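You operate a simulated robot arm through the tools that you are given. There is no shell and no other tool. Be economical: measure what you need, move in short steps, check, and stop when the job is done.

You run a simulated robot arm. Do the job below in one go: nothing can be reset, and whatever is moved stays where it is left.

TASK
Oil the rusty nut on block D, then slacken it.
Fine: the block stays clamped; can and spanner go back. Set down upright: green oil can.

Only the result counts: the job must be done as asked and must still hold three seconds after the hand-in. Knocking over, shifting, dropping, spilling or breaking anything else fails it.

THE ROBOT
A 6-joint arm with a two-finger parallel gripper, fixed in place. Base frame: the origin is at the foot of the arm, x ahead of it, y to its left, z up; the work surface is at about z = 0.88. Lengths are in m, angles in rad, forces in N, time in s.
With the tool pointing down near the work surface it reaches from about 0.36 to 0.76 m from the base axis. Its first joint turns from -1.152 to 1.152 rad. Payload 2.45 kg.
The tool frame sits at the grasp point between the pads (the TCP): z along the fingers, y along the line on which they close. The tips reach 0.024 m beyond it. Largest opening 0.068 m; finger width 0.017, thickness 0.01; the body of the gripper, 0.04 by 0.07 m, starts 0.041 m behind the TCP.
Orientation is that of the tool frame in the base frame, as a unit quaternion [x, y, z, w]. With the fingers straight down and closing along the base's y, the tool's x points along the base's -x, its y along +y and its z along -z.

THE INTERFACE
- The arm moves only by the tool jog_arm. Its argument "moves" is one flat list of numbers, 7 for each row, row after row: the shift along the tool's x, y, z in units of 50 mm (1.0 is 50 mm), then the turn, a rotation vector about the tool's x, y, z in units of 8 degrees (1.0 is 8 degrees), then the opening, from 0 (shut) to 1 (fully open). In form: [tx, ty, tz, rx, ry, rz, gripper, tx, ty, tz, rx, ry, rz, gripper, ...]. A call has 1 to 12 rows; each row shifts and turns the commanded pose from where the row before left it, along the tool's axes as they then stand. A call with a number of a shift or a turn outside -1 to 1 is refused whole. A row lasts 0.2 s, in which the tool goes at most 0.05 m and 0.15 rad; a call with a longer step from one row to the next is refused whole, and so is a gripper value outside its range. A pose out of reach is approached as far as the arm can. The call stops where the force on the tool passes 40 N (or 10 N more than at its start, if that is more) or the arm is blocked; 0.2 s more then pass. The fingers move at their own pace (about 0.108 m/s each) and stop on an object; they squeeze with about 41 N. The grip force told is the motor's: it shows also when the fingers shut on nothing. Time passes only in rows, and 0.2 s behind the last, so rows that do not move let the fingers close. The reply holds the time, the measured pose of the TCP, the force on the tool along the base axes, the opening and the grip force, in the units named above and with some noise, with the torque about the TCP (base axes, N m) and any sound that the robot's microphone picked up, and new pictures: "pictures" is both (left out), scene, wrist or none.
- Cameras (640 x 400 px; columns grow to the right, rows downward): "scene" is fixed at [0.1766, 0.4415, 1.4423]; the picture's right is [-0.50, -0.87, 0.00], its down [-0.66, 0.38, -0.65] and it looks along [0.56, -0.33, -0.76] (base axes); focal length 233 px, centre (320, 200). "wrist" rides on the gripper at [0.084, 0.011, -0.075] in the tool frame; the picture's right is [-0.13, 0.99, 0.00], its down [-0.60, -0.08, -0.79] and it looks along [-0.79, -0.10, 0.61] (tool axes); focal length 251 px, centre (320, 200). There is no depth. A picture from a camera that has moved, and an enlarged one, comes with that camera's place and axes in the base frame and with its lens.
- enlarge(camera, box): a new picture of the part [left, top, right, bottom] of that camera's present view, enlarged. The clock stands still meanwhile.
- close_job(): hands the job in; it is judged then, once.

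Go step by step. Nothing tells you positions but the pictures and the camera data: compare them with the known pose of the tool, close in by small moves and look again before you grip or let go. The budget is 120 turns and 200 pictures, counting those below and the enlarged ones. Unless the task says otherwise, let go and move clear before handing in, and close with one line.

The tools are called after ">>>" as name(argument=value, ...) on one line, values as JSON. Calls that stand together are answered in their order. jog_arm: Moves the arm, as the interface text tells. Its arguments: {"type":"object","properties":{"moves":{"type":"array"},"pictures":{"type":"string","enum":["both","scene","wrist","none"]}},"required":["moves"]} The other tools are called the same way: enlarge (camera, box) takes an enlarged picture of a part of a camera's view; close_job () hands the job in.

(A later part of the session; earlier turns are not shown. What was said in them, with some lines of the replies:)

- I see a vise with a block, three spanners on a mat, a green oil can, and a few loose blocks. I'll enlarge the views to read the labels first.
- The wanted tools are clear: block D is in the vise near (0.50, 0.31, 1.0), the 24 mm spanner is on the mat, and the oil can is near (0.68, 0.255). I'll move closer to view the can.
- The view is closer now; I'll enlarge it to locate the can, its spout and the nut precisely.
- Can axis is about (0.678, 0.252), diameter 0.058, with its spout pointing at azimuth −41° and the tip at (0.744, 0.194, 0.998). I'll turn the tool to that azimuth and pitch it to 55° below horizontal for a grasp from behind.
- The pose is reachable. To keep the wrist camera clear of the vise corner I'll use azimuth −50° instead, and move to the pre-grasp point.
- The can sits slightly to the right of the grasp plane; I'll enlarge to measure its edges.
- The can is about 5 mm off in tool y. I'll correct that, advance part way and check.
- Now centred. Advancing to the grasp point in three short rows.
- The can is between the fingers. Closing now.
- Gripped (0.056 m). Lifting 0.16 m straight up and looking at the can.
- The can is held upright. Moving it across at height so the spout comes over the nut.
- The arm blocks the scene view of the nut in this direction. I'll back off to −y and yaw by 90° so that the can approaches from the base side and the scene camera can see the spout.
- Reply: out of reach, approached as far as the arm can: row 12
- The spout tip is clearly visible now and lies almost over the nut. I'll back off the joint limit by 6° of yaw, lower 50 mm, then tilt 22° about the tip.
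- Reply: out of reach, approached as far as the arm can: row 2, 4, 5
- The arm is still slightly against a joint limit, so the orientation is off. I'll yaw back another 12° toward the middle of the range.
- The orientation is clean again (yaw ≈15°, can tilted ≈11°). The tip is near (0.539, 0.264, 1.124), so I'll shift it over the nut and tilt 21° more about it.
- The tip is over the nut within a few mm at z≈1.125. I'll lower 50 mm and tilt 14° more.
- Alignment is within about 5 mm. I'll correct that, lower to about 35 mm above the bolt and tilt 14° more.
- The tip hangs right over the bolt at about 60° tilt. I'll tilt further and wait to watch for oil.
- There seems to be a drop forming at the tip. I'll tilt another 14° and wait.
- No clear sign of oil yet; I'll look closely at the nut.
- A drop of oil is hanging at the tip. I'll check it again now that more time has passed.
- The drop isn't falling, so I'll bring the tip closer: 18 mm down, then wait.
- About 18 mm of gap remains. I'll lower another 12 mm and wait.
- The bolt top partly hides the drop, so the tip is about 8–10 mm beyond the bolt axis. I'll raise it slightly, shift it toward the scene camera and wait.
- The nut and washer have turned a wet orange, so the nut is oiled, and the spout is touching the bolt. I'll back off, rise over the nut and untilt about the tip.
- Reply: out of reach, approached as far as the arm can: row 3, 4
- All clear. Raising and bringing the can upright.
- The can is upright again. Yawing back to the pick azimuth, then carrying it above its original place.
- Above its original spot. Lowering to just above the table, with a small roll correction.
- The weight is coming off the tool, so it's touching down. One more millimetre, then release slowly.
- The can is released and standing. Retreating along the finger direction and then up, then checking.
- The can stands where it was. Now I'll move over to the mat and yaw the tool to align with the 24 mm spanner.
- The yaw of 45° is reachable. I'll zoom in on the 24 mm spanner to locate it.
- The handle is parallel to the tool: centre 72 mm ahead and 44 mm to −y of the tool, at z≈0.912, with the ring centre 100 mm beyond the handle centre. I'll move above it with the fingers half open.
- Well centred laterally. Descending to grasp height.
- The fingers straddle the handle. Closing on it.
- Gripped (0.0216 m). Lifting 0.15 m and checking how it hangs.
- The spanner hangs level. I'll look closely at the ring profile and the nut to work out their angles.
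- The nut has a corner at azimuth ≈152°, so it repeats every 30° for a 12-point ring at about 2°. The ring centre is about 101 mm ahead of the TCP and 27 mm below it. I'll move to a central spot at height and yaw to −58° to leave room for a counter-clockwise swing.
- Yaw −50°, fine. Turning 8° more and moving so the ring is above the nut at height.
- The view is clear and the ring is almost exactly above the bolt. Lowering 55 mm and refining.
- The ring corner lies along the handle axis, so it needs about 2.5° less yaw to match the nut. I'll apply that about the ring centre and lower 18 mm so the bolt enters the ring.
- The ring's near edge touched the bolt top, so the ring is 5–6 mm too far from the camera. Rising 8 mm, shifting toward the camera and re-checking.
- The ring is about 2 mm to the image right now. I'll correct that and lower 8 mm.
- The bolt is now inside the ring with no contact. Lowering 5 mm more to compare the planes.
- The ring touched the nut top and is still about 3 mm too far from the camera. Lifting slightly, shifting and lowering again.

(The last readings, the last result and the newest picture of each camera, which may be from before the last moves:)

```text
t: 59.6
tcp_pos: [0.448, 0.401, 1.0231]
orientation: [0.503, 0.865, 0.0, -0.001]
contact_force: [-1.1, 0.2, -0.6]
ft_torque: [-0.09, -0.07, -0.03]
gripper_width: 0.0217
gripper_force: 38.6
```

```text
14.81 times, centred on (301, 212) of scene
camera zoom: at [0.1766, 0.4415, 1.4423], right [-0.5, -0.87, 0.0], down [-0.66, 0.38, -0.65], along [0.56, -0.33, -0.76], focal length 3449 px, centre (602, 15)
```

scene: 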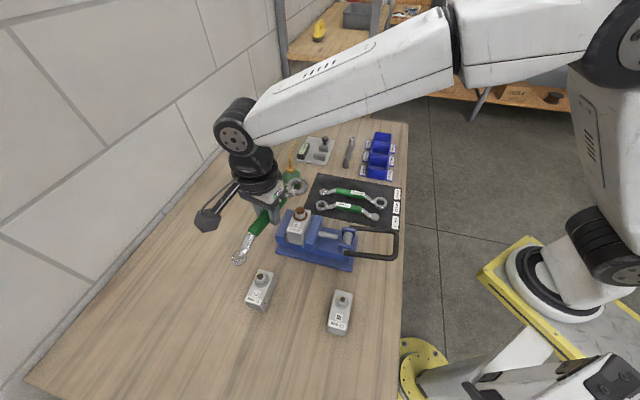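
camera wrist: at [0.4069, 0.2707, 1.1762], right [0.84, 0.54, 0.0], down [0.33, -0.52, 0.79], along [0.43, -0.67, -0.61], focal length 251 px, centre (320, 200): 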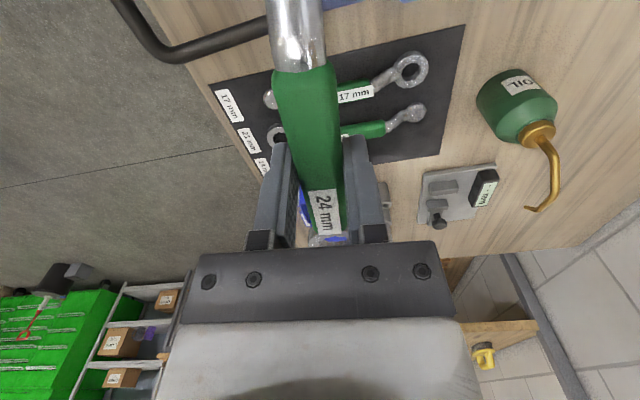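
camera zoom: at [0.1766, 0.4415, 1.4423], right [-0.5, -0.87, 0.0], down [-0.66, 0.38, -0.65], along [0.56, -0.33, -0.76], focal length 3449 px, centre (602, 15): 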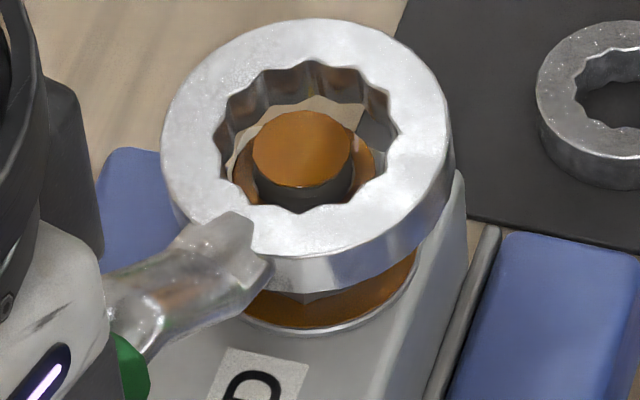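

Depth is now right; it needs about 1 mm to image-left. Shifting and pressing gently down.

>>> jog_arm(moves=[0.011, 0.021, -0.02, 0, 0, 0, 0.1, 0, 0, 0.05, 0, 0, 0, 0.1, 0, 0, 0.05, 0, 0, 0, 0.1, 0, 0, 0, 0, 0, 0, 0.1], pictures="none")

>>> enlarge(camera="scene", box=[288, 199, 314, 226])

```text
t: 60.6
tcp_pos: [0.4493, 0.4035, 1.0183]
orientation: [0.503, 0.864, 0.001, -0.001]
contact_force: [-4.2, -1.4, -1.7]
ft_torque: [-0.02, 0.1, -0.34]
gripper_width: 0.0218
gripper_force: 38.7
```

```text
14.81 times, centred on (301, 212) of scene
camera zoom: at [0.1766, 0.4415, 1.4423], right [-0.5, -0.87, 0.0], down [-0.66, 0.38, -0.65], along [0.56, -0.33, -0.76], focal length 3449 px, centre (602, 15)
```

zoom: 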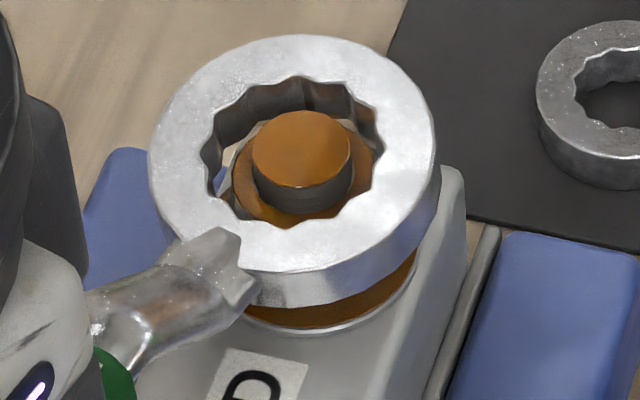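

The ring is sliding over the nut (z dropped 5 mm with no vertical load). A small correction to image-right, then lower further.

>>> jog_arm(moves=[0.006, -0.014, 0, 0, 0, 0, 0.1, 0, 0, 0.06, 0, 0, 0, 0.1, 0, 0, 0.06, 0, 0, 0, 0.1, 0, 0, 0, 0, 0, 0, 0.1], pictures="none")

>>> enlarge(camera="scene", box=[288, 199, 314, 226])

```text
t: 61.6
tcp_pos: [0.4468, 0.4036, 1.0127]
orientation: [0.503, 0.864, 0.001, 0.0]
contact_force: [0.2, -0.6, -2.1]
ft_torque: [0.02, -0.04, 0.06]
gripper_width: 0.0217
gripper_force: 38.8
```

```text
14.81 times, centred on (301, 212) of scene
camera zoom: at [0.1767, 0.4415, 1.4423], right [-0.5, -0.87, 0.0], down [-0.66, 0.38, -0.65], along [0.56, -0.33, -0.76], focal length 3449 px, centre (602, 15)
```

zoom: 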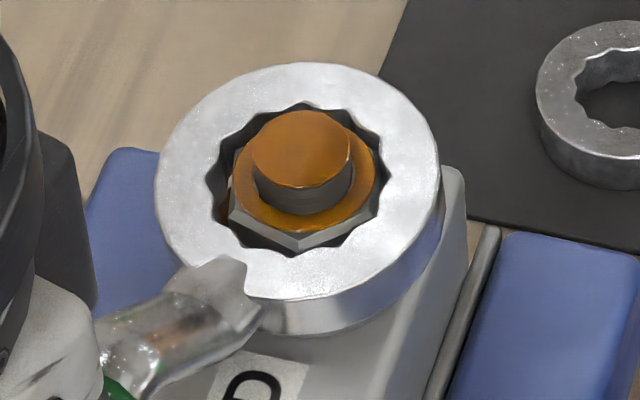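

The nut sits neatly inside the ring. Lowering a bit more to seat it fully.

>>> jog_arm(moves=[0, 0, 0.05, 0, 0, 0, 0.1, 0, 0, 0.05, 0, 0, 0, 0.1, 0, 0, 0.04, 0, 0, 0, 0.1, 0, 0, 0, 0, 0, 0, 0.1], pictures="none")

>>> enlarge(camera="scene", box=[288, 199, 314, 226])

```text
t: 62.6
tcp_pos: [0.4485, 0.4015, 1.0062]
orientation: [0.503, 0.864, -0.001, -0.001]
contact_force: [0.2, 0.3, -2.2]
ft_torque: [0.06, 0.05, -0.01]
gripper_width: 0.0218
gripper_force: 38.5
```

```text
14.81 times, centred on (301, 212) of scene
camera zoom: at [0.1767, 0.4415, 1.4423], right [-0.5, -0.87, 0.0], down [-0.66, 0.38, -0.65], along [0.56, -0.33, -0.76], focal length 3449 px, centre (602, 15)
```

zoom: 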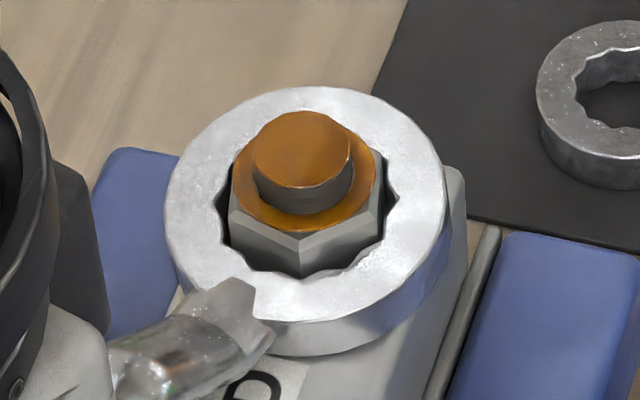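

Fully engaged with no load. Starting to turn counter-clockwise: 10° in small rows around the nut.

>>> jog_arm(moves=[-0.008, -0.178, 0, 0, 0, -0.625, 0.1, -0.008, -0.178, 0, 0, 0, -0.625, 0.1, 0, 0, 0, 0, 0, 0, 0.1], pictures="none")

>>> enlarge(camera="scene", box=[286, 199, 316, 228])

```text
t: 63.4
tcp_pos: [0.4343, 0.3926, 1.0061]
orientation: [0.426, 0.905, 0.002, -0.001]
contact_force: [0.6, -0.6, -1.5]
ft_torque: [0.0, 0.0, -0.78]
gripper_width: 0.0217
gripper_force: 38.8
```

```text
13.79 times, centred on (301, 214) of scene
camera zoom: at [0.1767, 0.4415, 1.4423], right [-0.5, -0.87, 0.0], down [-0.66, 0.38, -0.65], along [0.56, -0.33, -0.76], focal length 3211 px, centre (582, 14)
```

zoom: 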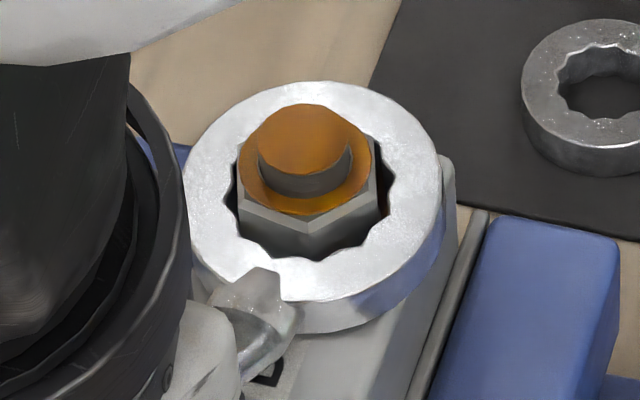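

Only a pure resisting torque of 0.8 N·m, so the geometry is right. Continuing 20° more.

>>> jog_arm(moves=[-0.008, -0.178, 0, 0, 0, -0.625, 0.1, -0.008, -0.178, 0, 0, 0, -0.625, 0.1, -0.008, -0.178, 0, 0, 0, -0.625, 0.1, -0.008, -0.178, 0, 0, 0, -0.625, 0.1, 0, 0, 0, 0, 0, 0, 0.1], pictures="scene")

>>> enlarge(camera="scene", box=[286, 199, 316, 228])

```text
t: 64.6
tcp_pos: [0.4094, 0.3667, 1.0066]
orientation: [0.261, 0.965, 0.0, -0.001]
contact_force: [1.9, 0.7, -2.5]
ft_torque: [0.05, 0.07, -0.24]
gripper_width: 0.0216
gripper_force: 38.7
```

scene: 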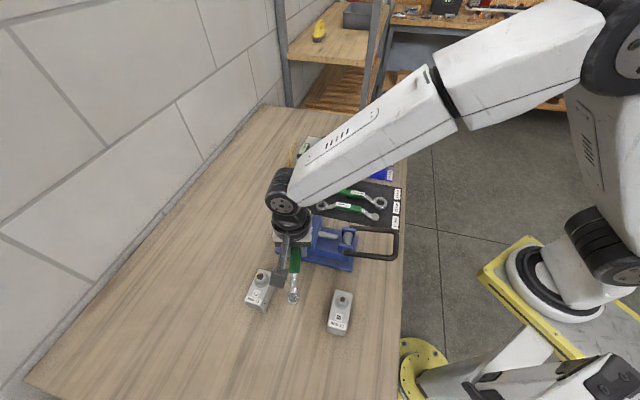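

```text
13.79 times, centred on (301, 214) of scene
camera zoom: at [0.1767, 0.4415, 1.4423], right [-0.5, -0.87, 0.0], down [-0.66, 0.38, -0.65], along [0.56, -0.33, -0.76], focal length 3211 px, centre (582, 14)
```

zoom: 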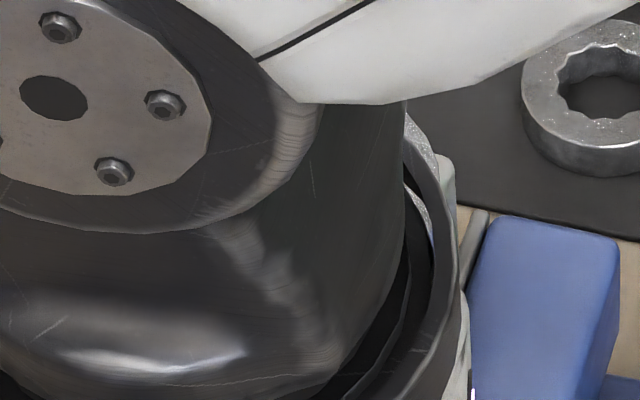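

Continuing blind but watching forces: 20° more.

>>> jog_arm(moves=[-0.008, -0.178, 0, 0, 0, -0.625, 0.1, -0.008, -0.178, 0, 0, 0, -0.625, 0.1, -0.008, -0.178, 0, 0, 0, -0.625, 0.1, -0.008, -0.178, 0, 0, 0, -0.625, 0.1, 0, 0, 0, 0, 0, 0, 0.1], pictures="none")

>>> jog_arm(moves=[-0.008, -0.178, 0, 0, 0, -0.625, 0.1, -0.008, -0.178, 0, 0, 0, -0.625, 0.1, -0.008, -0.178, 0, 0, 0, -0.625, 0.1, -0.008, -0.178, 0, 0, 0, -0.625, 0.1, 0, 0, 0, 0, 0, 0, 0.1], pictures="scene")

>>> enlarge(camera="scene", box=[280, 190, 330, 235])

```text
t: 65.8
tcp_pos: [0.3966, 0.3325, 1.005]
orientation: [0.091, 0.996, 0.0, -0.001]
contact_force: [-4.6, -6.0, -3.0]
ft_torque: [-0.11, 0.25, -0.74]
gripper_width: 0.0217
gripper_force: 38.4
```

```text
t: 67.0
tcp_pos: [0.3962, 0.296, 1.0055]
orientation: [-0.085, 0.996, 0.0, -0.001]
contact_force: [-14.7, -8.3, -1.7]
ft_torque: [-0.22, 0.27, -0.63]
gripper_width: 0.0219
gripper_force: 38.5
```

scene: 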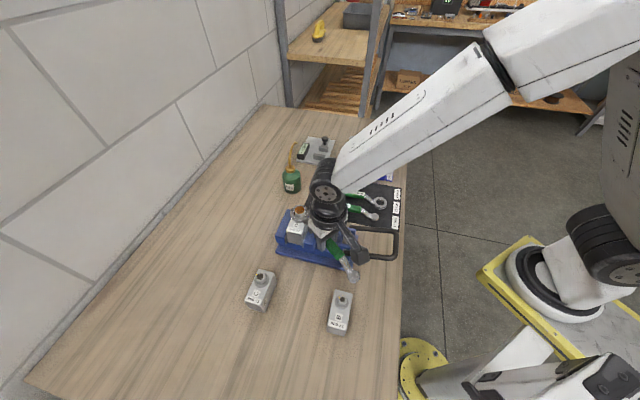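

```text
8.89 times, centred on (305, 212) of scene
camera zoom: at [0.1762, 0.4412, 1.4424], right [-0.5, -0.87, 0.0], down [-0.66, 0.38, -0.65], along [0.56, -0.32, -0.76], focal length 2069 px, centre (453, 89)
```

zoom: 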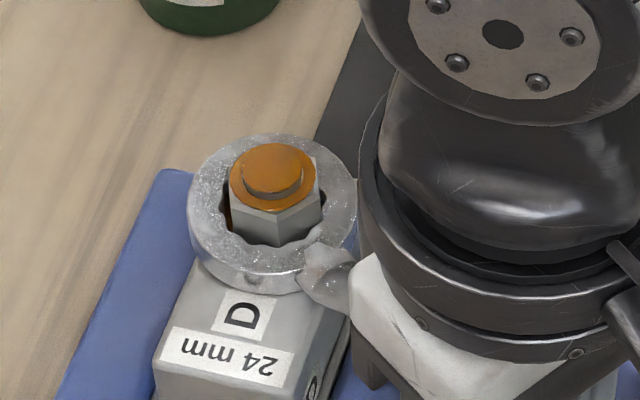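

The nut has turned with the spanner about 70°, and some side force has built up. I'll back off 2.5 mm radially to relax it and look closely.

>>> jog_arm(moves=[0.05, 0, 0, 0, 0, 0, 0.1, 0, 0, 0, 0, 0, 0, 0.1], pictures="none")

>>> enlarge(camera="scene", box=[288, 199, 314, 226])

```text
t: 67.6
tcp_pos: [0.3961, 0.2962, 1.0063]
orientation: [-0.082, 0.997, 0.002, 0.001]
contact_force: [-0.9, -9.4, -2.6]
ft_torque: [-0.19, 0.17, -0.94]
gripper_width: 0.0218
gripper_force: 38.7
```

```text
14.81 times, centred on (301, 212) of scene
camera zoom: at [0.1767, 0.4412, 1.4423], right [-0.5, -0.87, 0.0], down [-0.66, 0.38, -0.65], along [0.56, -0.32, -0.76], focal length 3449 px, centre (602, 15)
```

zoom: 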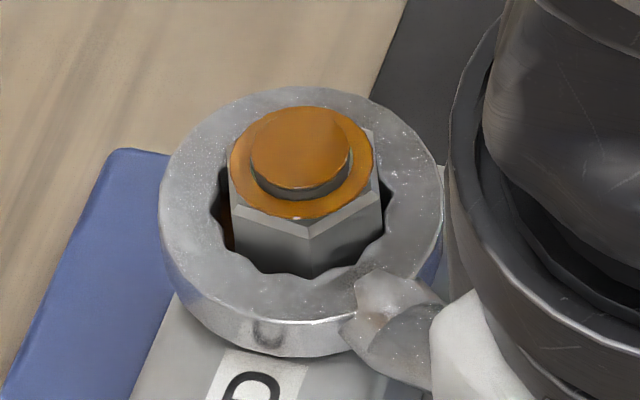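

The nut has clearly turned and risen on its thread. I'll relieve the small side force and add 20° more for certainty.

>>> jog_arm(moves=[0, -0.04, 0, 0, 0, 0, 0.1, -0.006, -0.185, 0, 0, 0, -0.625, 0.1, -0.006, -0.185, 0, 0, 0, -0.625, 0.1, -0.006, -0.185, 0, 0, 0, -0.625, 0.1, -0.006, -0.185, 0, 0, 0, -0.625, 0.1, 0, 0, 0, 0, 0, 0, 0.1], pictures="none")

>>> enlarge(camera="scene", box=[284, 195, 320, 232])

```text
t: 69.0
tcp_pos: [0.4083, 0.26, 1.0067]
orientation: [-0.256, 0.967, 0.003, 0.001]
contact_force: [-0.9, 4.5, 8.1]
ft_torque: [-0.42, 1.0, -0.5]
gripper_width: 0.0217
gripper_force: 38.5
```

```text
10.81 times, centred on (302, 214) of scene
camera zoom: at [0.1765, 0.4416, 1.4423], right [-0.5, -0.87, 0.0], down [-0.66, 0.38, -0.65], along [0.56, -0.33, -0.76], focal length 2517 px, centre (515, 54)
```

zoom: 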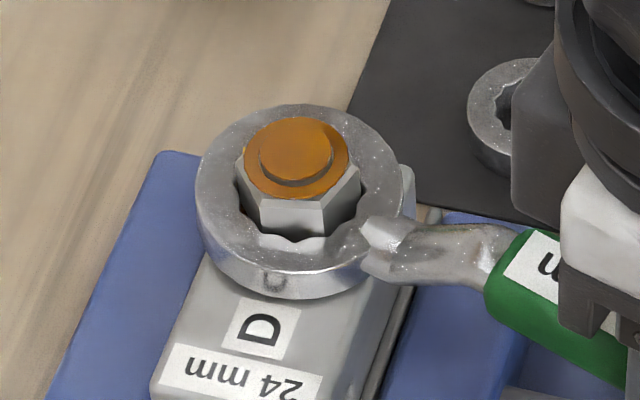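

There's an upward force at the ball end, so it may be touching something. I'll look before moving.

>>> enlarge(camera="scene", box=[280, 180, 420, 290])

>>> jog_arm(moves=[0, 0, 0, 0, 0, 0, 0.1], pictures="wrist")

```text
3.64 times, centred on (350, 235) of scene
camera zoom: at [0.1765, 0.4416, 1.4423], right [-0.5, -0.87, 0.0], down [-0.66, 0.38, -0.65], along [0.56, -0.33, -0.76], focal length 847 px, centre (211, 73)
```

zoom: 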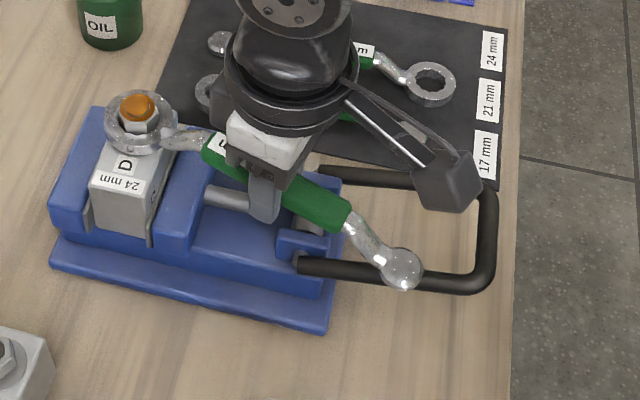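

```text
t: 69.4
tcp_pos: [0.4073, 0.2606, 1.0068]
orientation: [-0.255, 0.967, 0.001, 0.002]
contact_force: [1.2, 6.6, 8.9]
ft_torque: [-0.34, 0.99, -0.48]
gripper_width: 0.0219
gripper_force: 38.7
camera wrist: at [0.3299, 0.2276, 1.0803], right [-0.38, 0.93, 0.0], down [0.56, 0.23, 0.79], along [0.74, 0.3, -0.61], focal length 251 px, centre (320, 200)
```

wrist: 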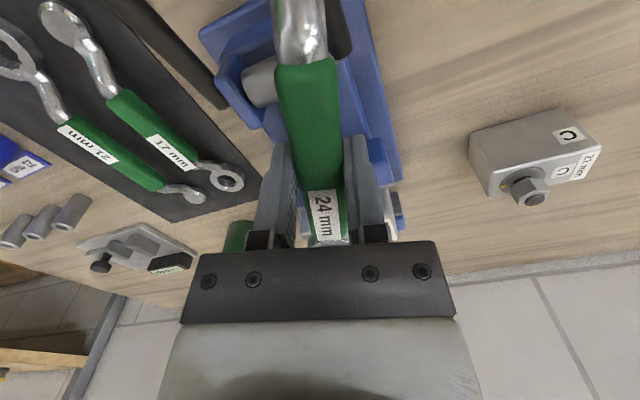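

The ball end just rests on the vise handle bar. I'll lift the ring straight up off the nut, in small rows.

>>> jog_arm(moves=[-0.01, 0.02, -0.06, 0, 0, 0, 0.1, 0, 0, -0.1, 0, 0, 0, 0.1, 0, 0, -0.12, 0, 0, 0, 0.1, 0, 0, -0.12, 0, 0, 0, 0.1, 0, 0, -0.12, 0, 0, 0, 0.1, 0, 0, -0.12, 0, 0, 0, 0.1], pictures="scene")

>>> enlarge(camera="scene", box=[270, 180, 350, 250])

```text
t: 70.8
tcp_pos: [0.4076, 0.2613, 1.0394]
orientation: [-0.255, 0.967, 0.0, 0.001]
contact_force: [-0.4, -0.3, -2.9]
ft_torque: [-0.01, 0.03, -0.01]
gripper_width: 0.0217
gripper_force: 38.7
```

scene: 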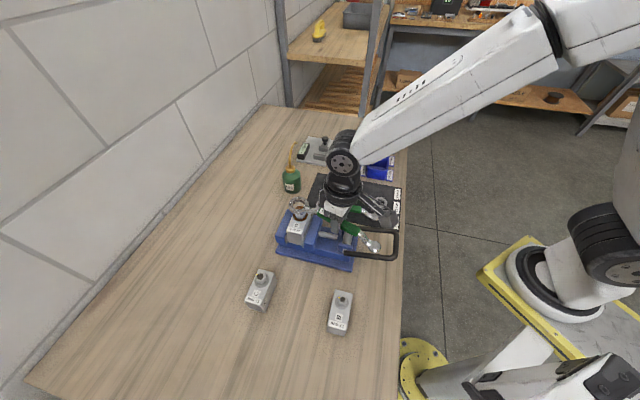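

```text
5.71 times, centred on (310, 215) of scene
camera zoom: at [0.1767, 0.4415, 1.4423], right [-0.5, -0.87, 0.0], down [-0.66, 0.38, -0.65], along [0.56, -0.33, -0.76], focal length 1330 px, centre (377, 114)
```

zoom: 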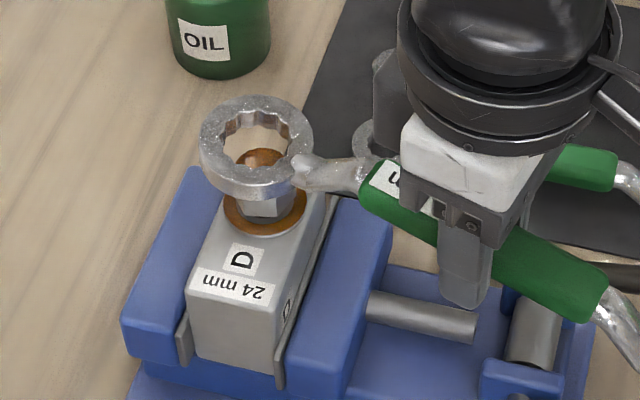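

The ring is free. Raising, yawing to the pick angle and moving over the mat slot.

>>> jog_arm(moves=[0, 0, -0.6, 0, 0, 0, 0.1, 0, 0, -0.7, 0, 0, 0, 0.1, 0, 0, -0.3, 0, 0, -0.975, 0.1, 0, 0, 0, 0, 0, -0.975, 0.1, 0.043, -0.867, 0, 0, 0, 0, 0.1, 0.043, -0.867, 0, 0, 0, 0, 0.1, 0.043, -0.867, 0, 0, 0, 0, 0.1, 0.043, -0.867, 0, 0, 0, 0, 0.1, 0.043, -0.867, 0, 0, 0, 0, 0.1, 0.043, -0.867, 0, 0, 0, 0, 0.1, 0, 0, 0, 0, 0, 0, 0.1])

>>> enlarge(camera="scene", box=[290, 90, 410, 230])

```text
t: 73.2
tcp_pos: [0.5848, 0.0674, 1.1152]
orientation: [-0.384, 0.923, 0.002, 0.0]
contact_force: [0.0, -0.3, -1.9]
ft_torque: [0.0, 0.05, 0.02]
gripper_width: 0.0217
gripper_force: 39.0
camera wrist: at [0.5187, 0.015, 1.1902], right [-0.61, 0.79, 0.0], down [0.48, 0.37, 0.79], along [0.63, 0.49, -0.61], focal length 251 px, centre (320, 200)
```

scene: 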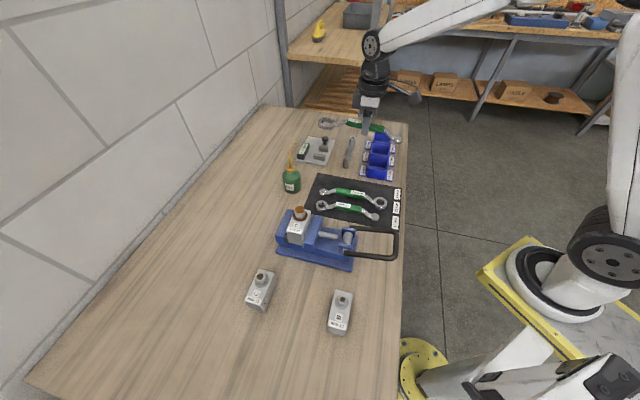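
wrist: 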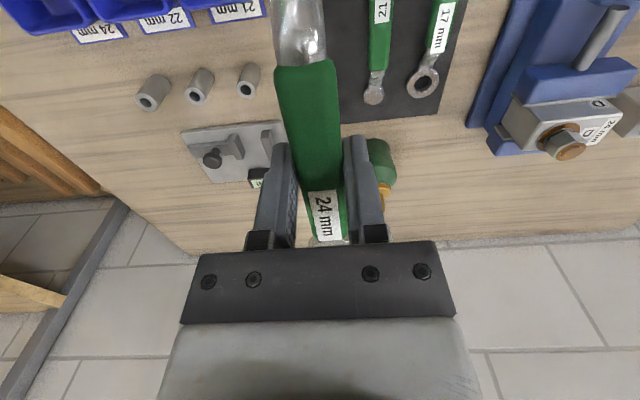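

```text
2.86 times, centred on (350, 160) of scene
camera zoom: at [0.1767, 0.4414, 1.4423], right [-0.5, -0.87, 0.0], down [-0.66, 0.38, -0.65], along [0.56, -0.33, -0.76], focal length 665 px, centre (234, 314)
```

zoom: 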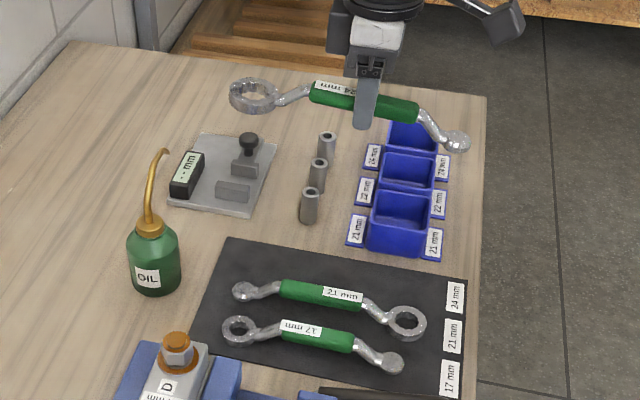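

Directly over its slot. Lowering to just above the mat.

>>> jog_arm(moves=[0, 0, 0.72, 0, 0, 0, 0.1, 0, 0, 0.72, 0, 0, 0, 0.1, 0, 0, 0.72, 0, 0, 0, 0.1, 0, 0, 0.72, 0, 0, 0, 0.1, 0, 0, 0.66, 0, 0, 0, 0.1, 0, 0, 0, 0, 0, 0, 0.1])

>>> enlarge(camera="scene", box=[300, 140, 410, 220])

```text
t: 74.6
tcp_pos: [0.5829, 0.0689, 0.9399]
orientation: [-0.384, 0.923, 0.001, 0.001]
contact_force: [0.1, -0.9, -1.3]
ft_torque: [-0.01, 0.05, 0.0]
gripper_width: 0.0216
gripper_force: 38.8
camera wrist: at [0.5164, 0.0162, 1.014], right [-0.61, 0.79, 0.0], down [0.48, 0.37, 0.79], along [0.63, 0.49, -0.61], focal length 251 px, centre (320, 200)
```

scene: 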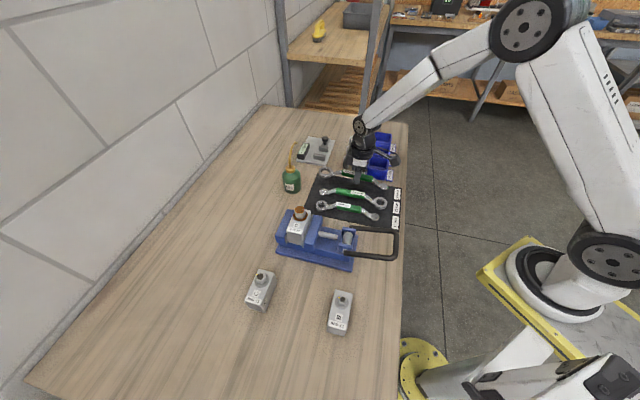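
wrist: 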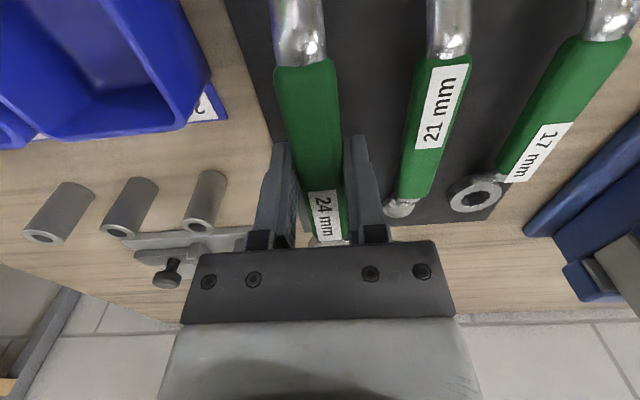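

```text
5.00 times, centred on (355, 180) of scene
camera zoom: at [0.1767, 0.4415, 1.4423], right [-0.5, -0.87, 0.0], down [-0.66, 0.38, -0.65], along [0.56, -0.33, -0.76], focal length 1164 px, centre (145, 300)
```

zoom: 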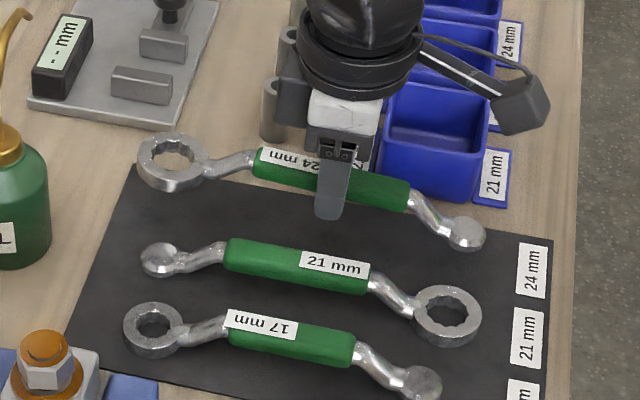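

The spanner has pitched about 5° in the grip (ring end high). I'll tilt the tool to level it before setting it down.

>>> jog_arm(moves=[0, 0, 0, 0, 0.55, 0, 0.1, 0, 0, 0.2, 0, 0, 0, 0.1, 0, 0, 0, 0, 0, 0, 0.1], pictures="none")

>>> enlarge(camera="scene", box=[300, 140, 410, 220])

```text
t: 75.4
tcp_pos: [0.5832, 0.0674, 0.93]
orientation: [-0.384, 0.922, -0.014, -0.036]
contact_force: [-0.4, -1.2, -2.2]
ft_torque: [-0.01, 0.04, -0.01]
gripper_width: 0.0216
gripper_force: 38.3
```

```text
5.00 times, centred on (355, 180) of scene
camera zoom: at [0.1767, 0.4415, 1.4423], right [-0.5, -0.87, 0.0], down [-0.66, 0.38, -0.65], along [0.56, -0.33, -0.76], focal length 1164 px, centre (145, 300)
```

zoom: 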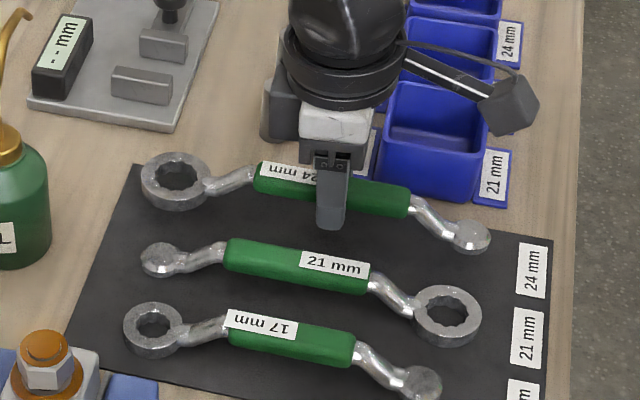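

Level now, about 15 mm above its rest height. Lowering gently.

>>> jog_arm(moves=[-0.01, 0, 0.13, 0, 0, 0, 0.1, -0.01, 0, 0.13, 0, 0, 0, 0.1, 0, 0, 0, 0, 0, 0, 0.1], pictures="none")

>>> enlarge(camera="scene", box=[300, 140, 410, 220])

```text
t: 76.2
tcp_pos: [0.5825, 0.0681, 0.9173]
orientation: [-0.384, 0.923, -0.014, -0.036]
contact_force: [0.2, 0.2, -2.6]
ft_torque: [-0.03, 0.03, 0.01]
gripper_width: 0.0217
gripper_force: 38.5
```

```text
5.00 times, centred on (355, 180) of scene
camera zoom: at [0.1767, 0.4415, 1.4423], right [-0.5, -0.87, 0.0], down [-0.66, 0.38, -0.65], along [0.56, -0.33, -0.76], focal length 1164 px, centre (145, 300)
```

zoom: 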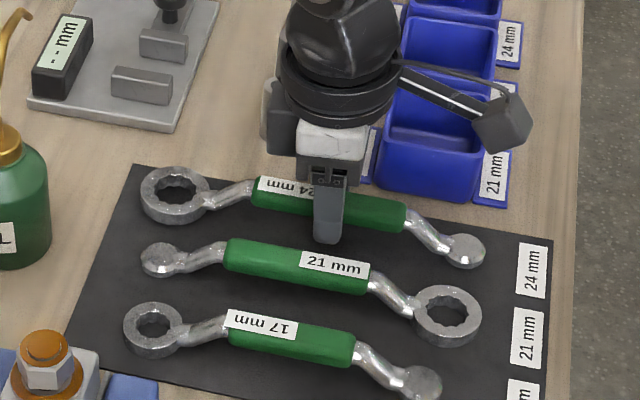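

>>> jog_arm(moves=[0, 0, 0.04, 0, 0, 0, 0.1, 0, 0, 0.03, 0, 0, 0, 0.1, 0, 0, 0, 0, 0, 0, 0.1], pictures="none")

```text
t: 77.0
tcp_pos: [0.5822, 0.0686, 0.9151]
orientation: [-0.384, 0.923, -0.012, -0.036]
contact_force: [-2.5, -0.7, 8.8]
ft_torque: [-0.89, 0.87, -0.07]
gripper_width: 0.0218
gripper_force: 38.8
```

The ball end has touched down. Easing 1 mm, then opening to 0.6.

>>> jog_arm(moves=[0, 0, -0.015, 0, 0.1, 0, 0.1, 0, 0, 0, 0, 0, 0, 0.33, 0, 0, 0, 0, 0, 0, 0.45, 0, 0, 0, 0, 0, 0, 0.6, 0, 0, 0, 0, 0, 0, 0.6])

>>> enlarge(camera="scene", box=[300, 140, 410, 220])

```text
t: 78.2
tcp_pos: [0.5835, 0.0679, 0.915]
orientation: [-0.384, 0.922, -0.017, -0.041]
contact_force: [0.2, 0.0, -0.2]
ft_torque: [0.01, 0.01, 0.0]
gripper_width: 0.0406
gripper_force: 0.0
camera wrist: at [0.5217, 0.0209, 0.9963], right [-0.61, 0.79, -0.01], down [0.53, 0.42, 0.74], along [0.59, 0.45, -0.68], focal length 251 px, centre (320, 200)
```

scene: 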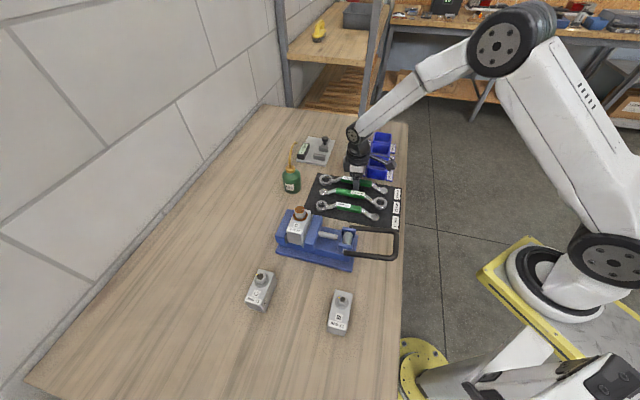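
wrist: 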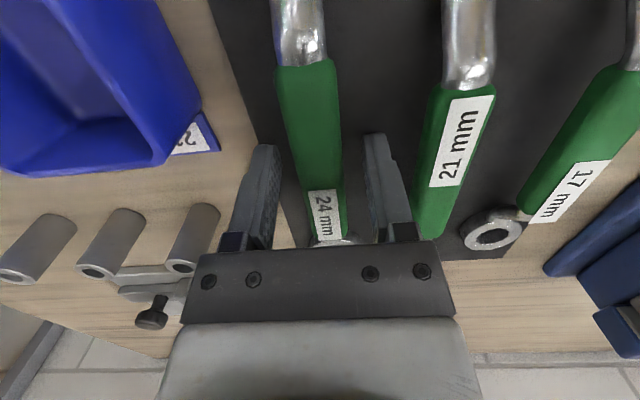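

```text
5.00 times, centred on (355, 180) of scene
camera zoom: at [0.1766, 0.4415, 1.4423], right [-0.5, -0.87, 0.0], down [-0.66, 0.38, -0.65], along [0.56, -0.33, -0.76], focal length 1164 px, centre (145, 300)
```

zoom: 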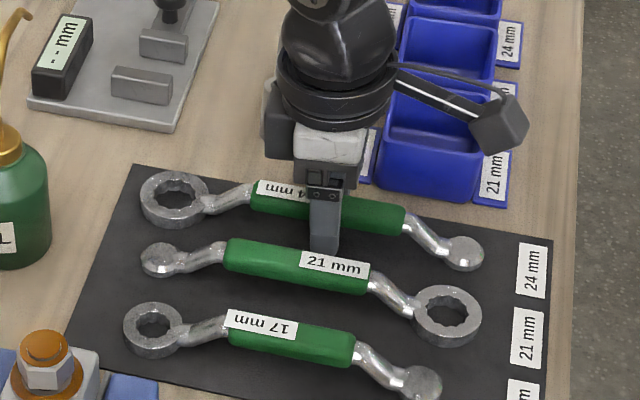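

The spanner is back in its slot. Retreating upward for a final check.

>>> jog_arm(moves=[0, 0, -0.5, 0, 0, 0, 0.6, 0, 0, -0.8, 0, 0, 0, 0.6, 0, 0, -0.9, 0, 0, 0, 0.6, 0, 0, -0.9, 0, 0, 0, 0.6, 0, 0, -0.9, 0, 0, 0, 0.6])

>>> enlarge(camera="scene", box=[260, 130, 410, 280])

>>> enlarge(camera="scene", box=[284, 200, 316, 224])

```text
t: 79.4
tcp_pos: [0.5966, 0.0794, 1.1147]
orientation: [-0.384, 0.922, -0.017, -0.042]
contact_force: [0.3, -0.4, 0.3]
ft_torque: [0.02, 0.01, 0.0]
gripper_width: 0.0411
gripper_force: 0.1
camera wrist: at [0.535, 0.0318, 1.1953], right [-0.61, 0.79, -0.01], down [0.53, 0.42, 0.74], along [0.58, 0.45, -0.68], focal length 251 px, centre (320, 200)
```

scene: 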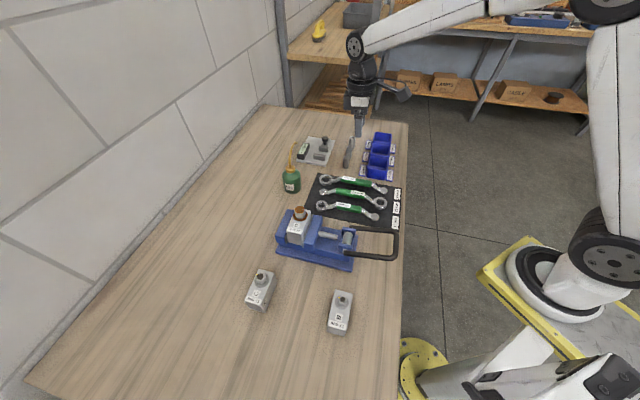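
wrist: 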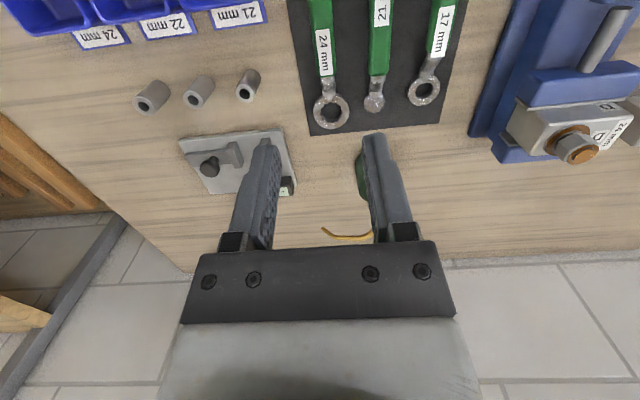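

```text
2.67 times, centred on (335, 205) of scene
camera zoom: at [0.1766, 0.4415, 1.4423], right [-0.5, -0.87, 0.0], down [-0.66, 0.38, -0.65], along [0.56, -0.33, -0.76], focal length 621 px, centre (280, 187)
```

zoom: 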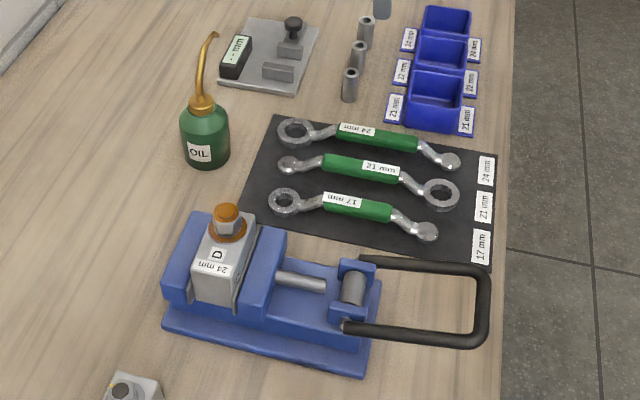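

```text
16.00 times, centred on (300, 212) of scene
camera zoom: at [0.1766, 0.4415, 1.4423], right [-0.5, -0.87, 0.0], down [-0.66, 0.38, -0.65], along [0.56, -0.33, -0.76], focal length 3725 px, centre (640, 8)
```

zoom: 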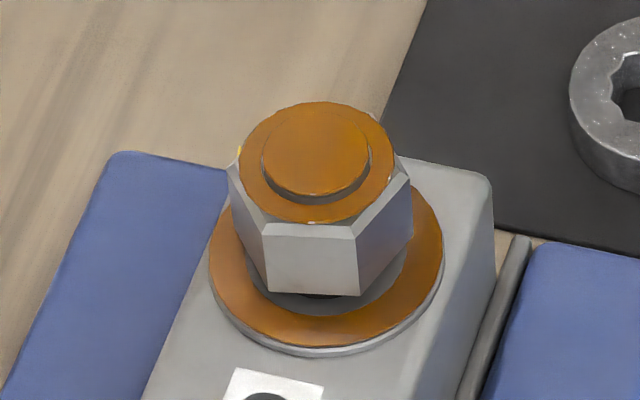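

The nut is oiled, has turned and lifted off its washer. The block is still clamped, and the can and spanner are back in place with the arm clear, so I'm handing in.

>>> close_job()

```text
The job is handed in.
```

I oiled the nut on block D and slackened it about 90° counter-clockwise; the last close-up shows it lifted off its washer. Block D is still clamped in the vise. The green oil can stands upright in its place, and the 24 mm spanner is back in its slot, within about 3 mm. While I was turning the nut, the ball end of the spanner pressed lightly on the vise handle bar (about 10 N); the final pictures show no sign that it moved.
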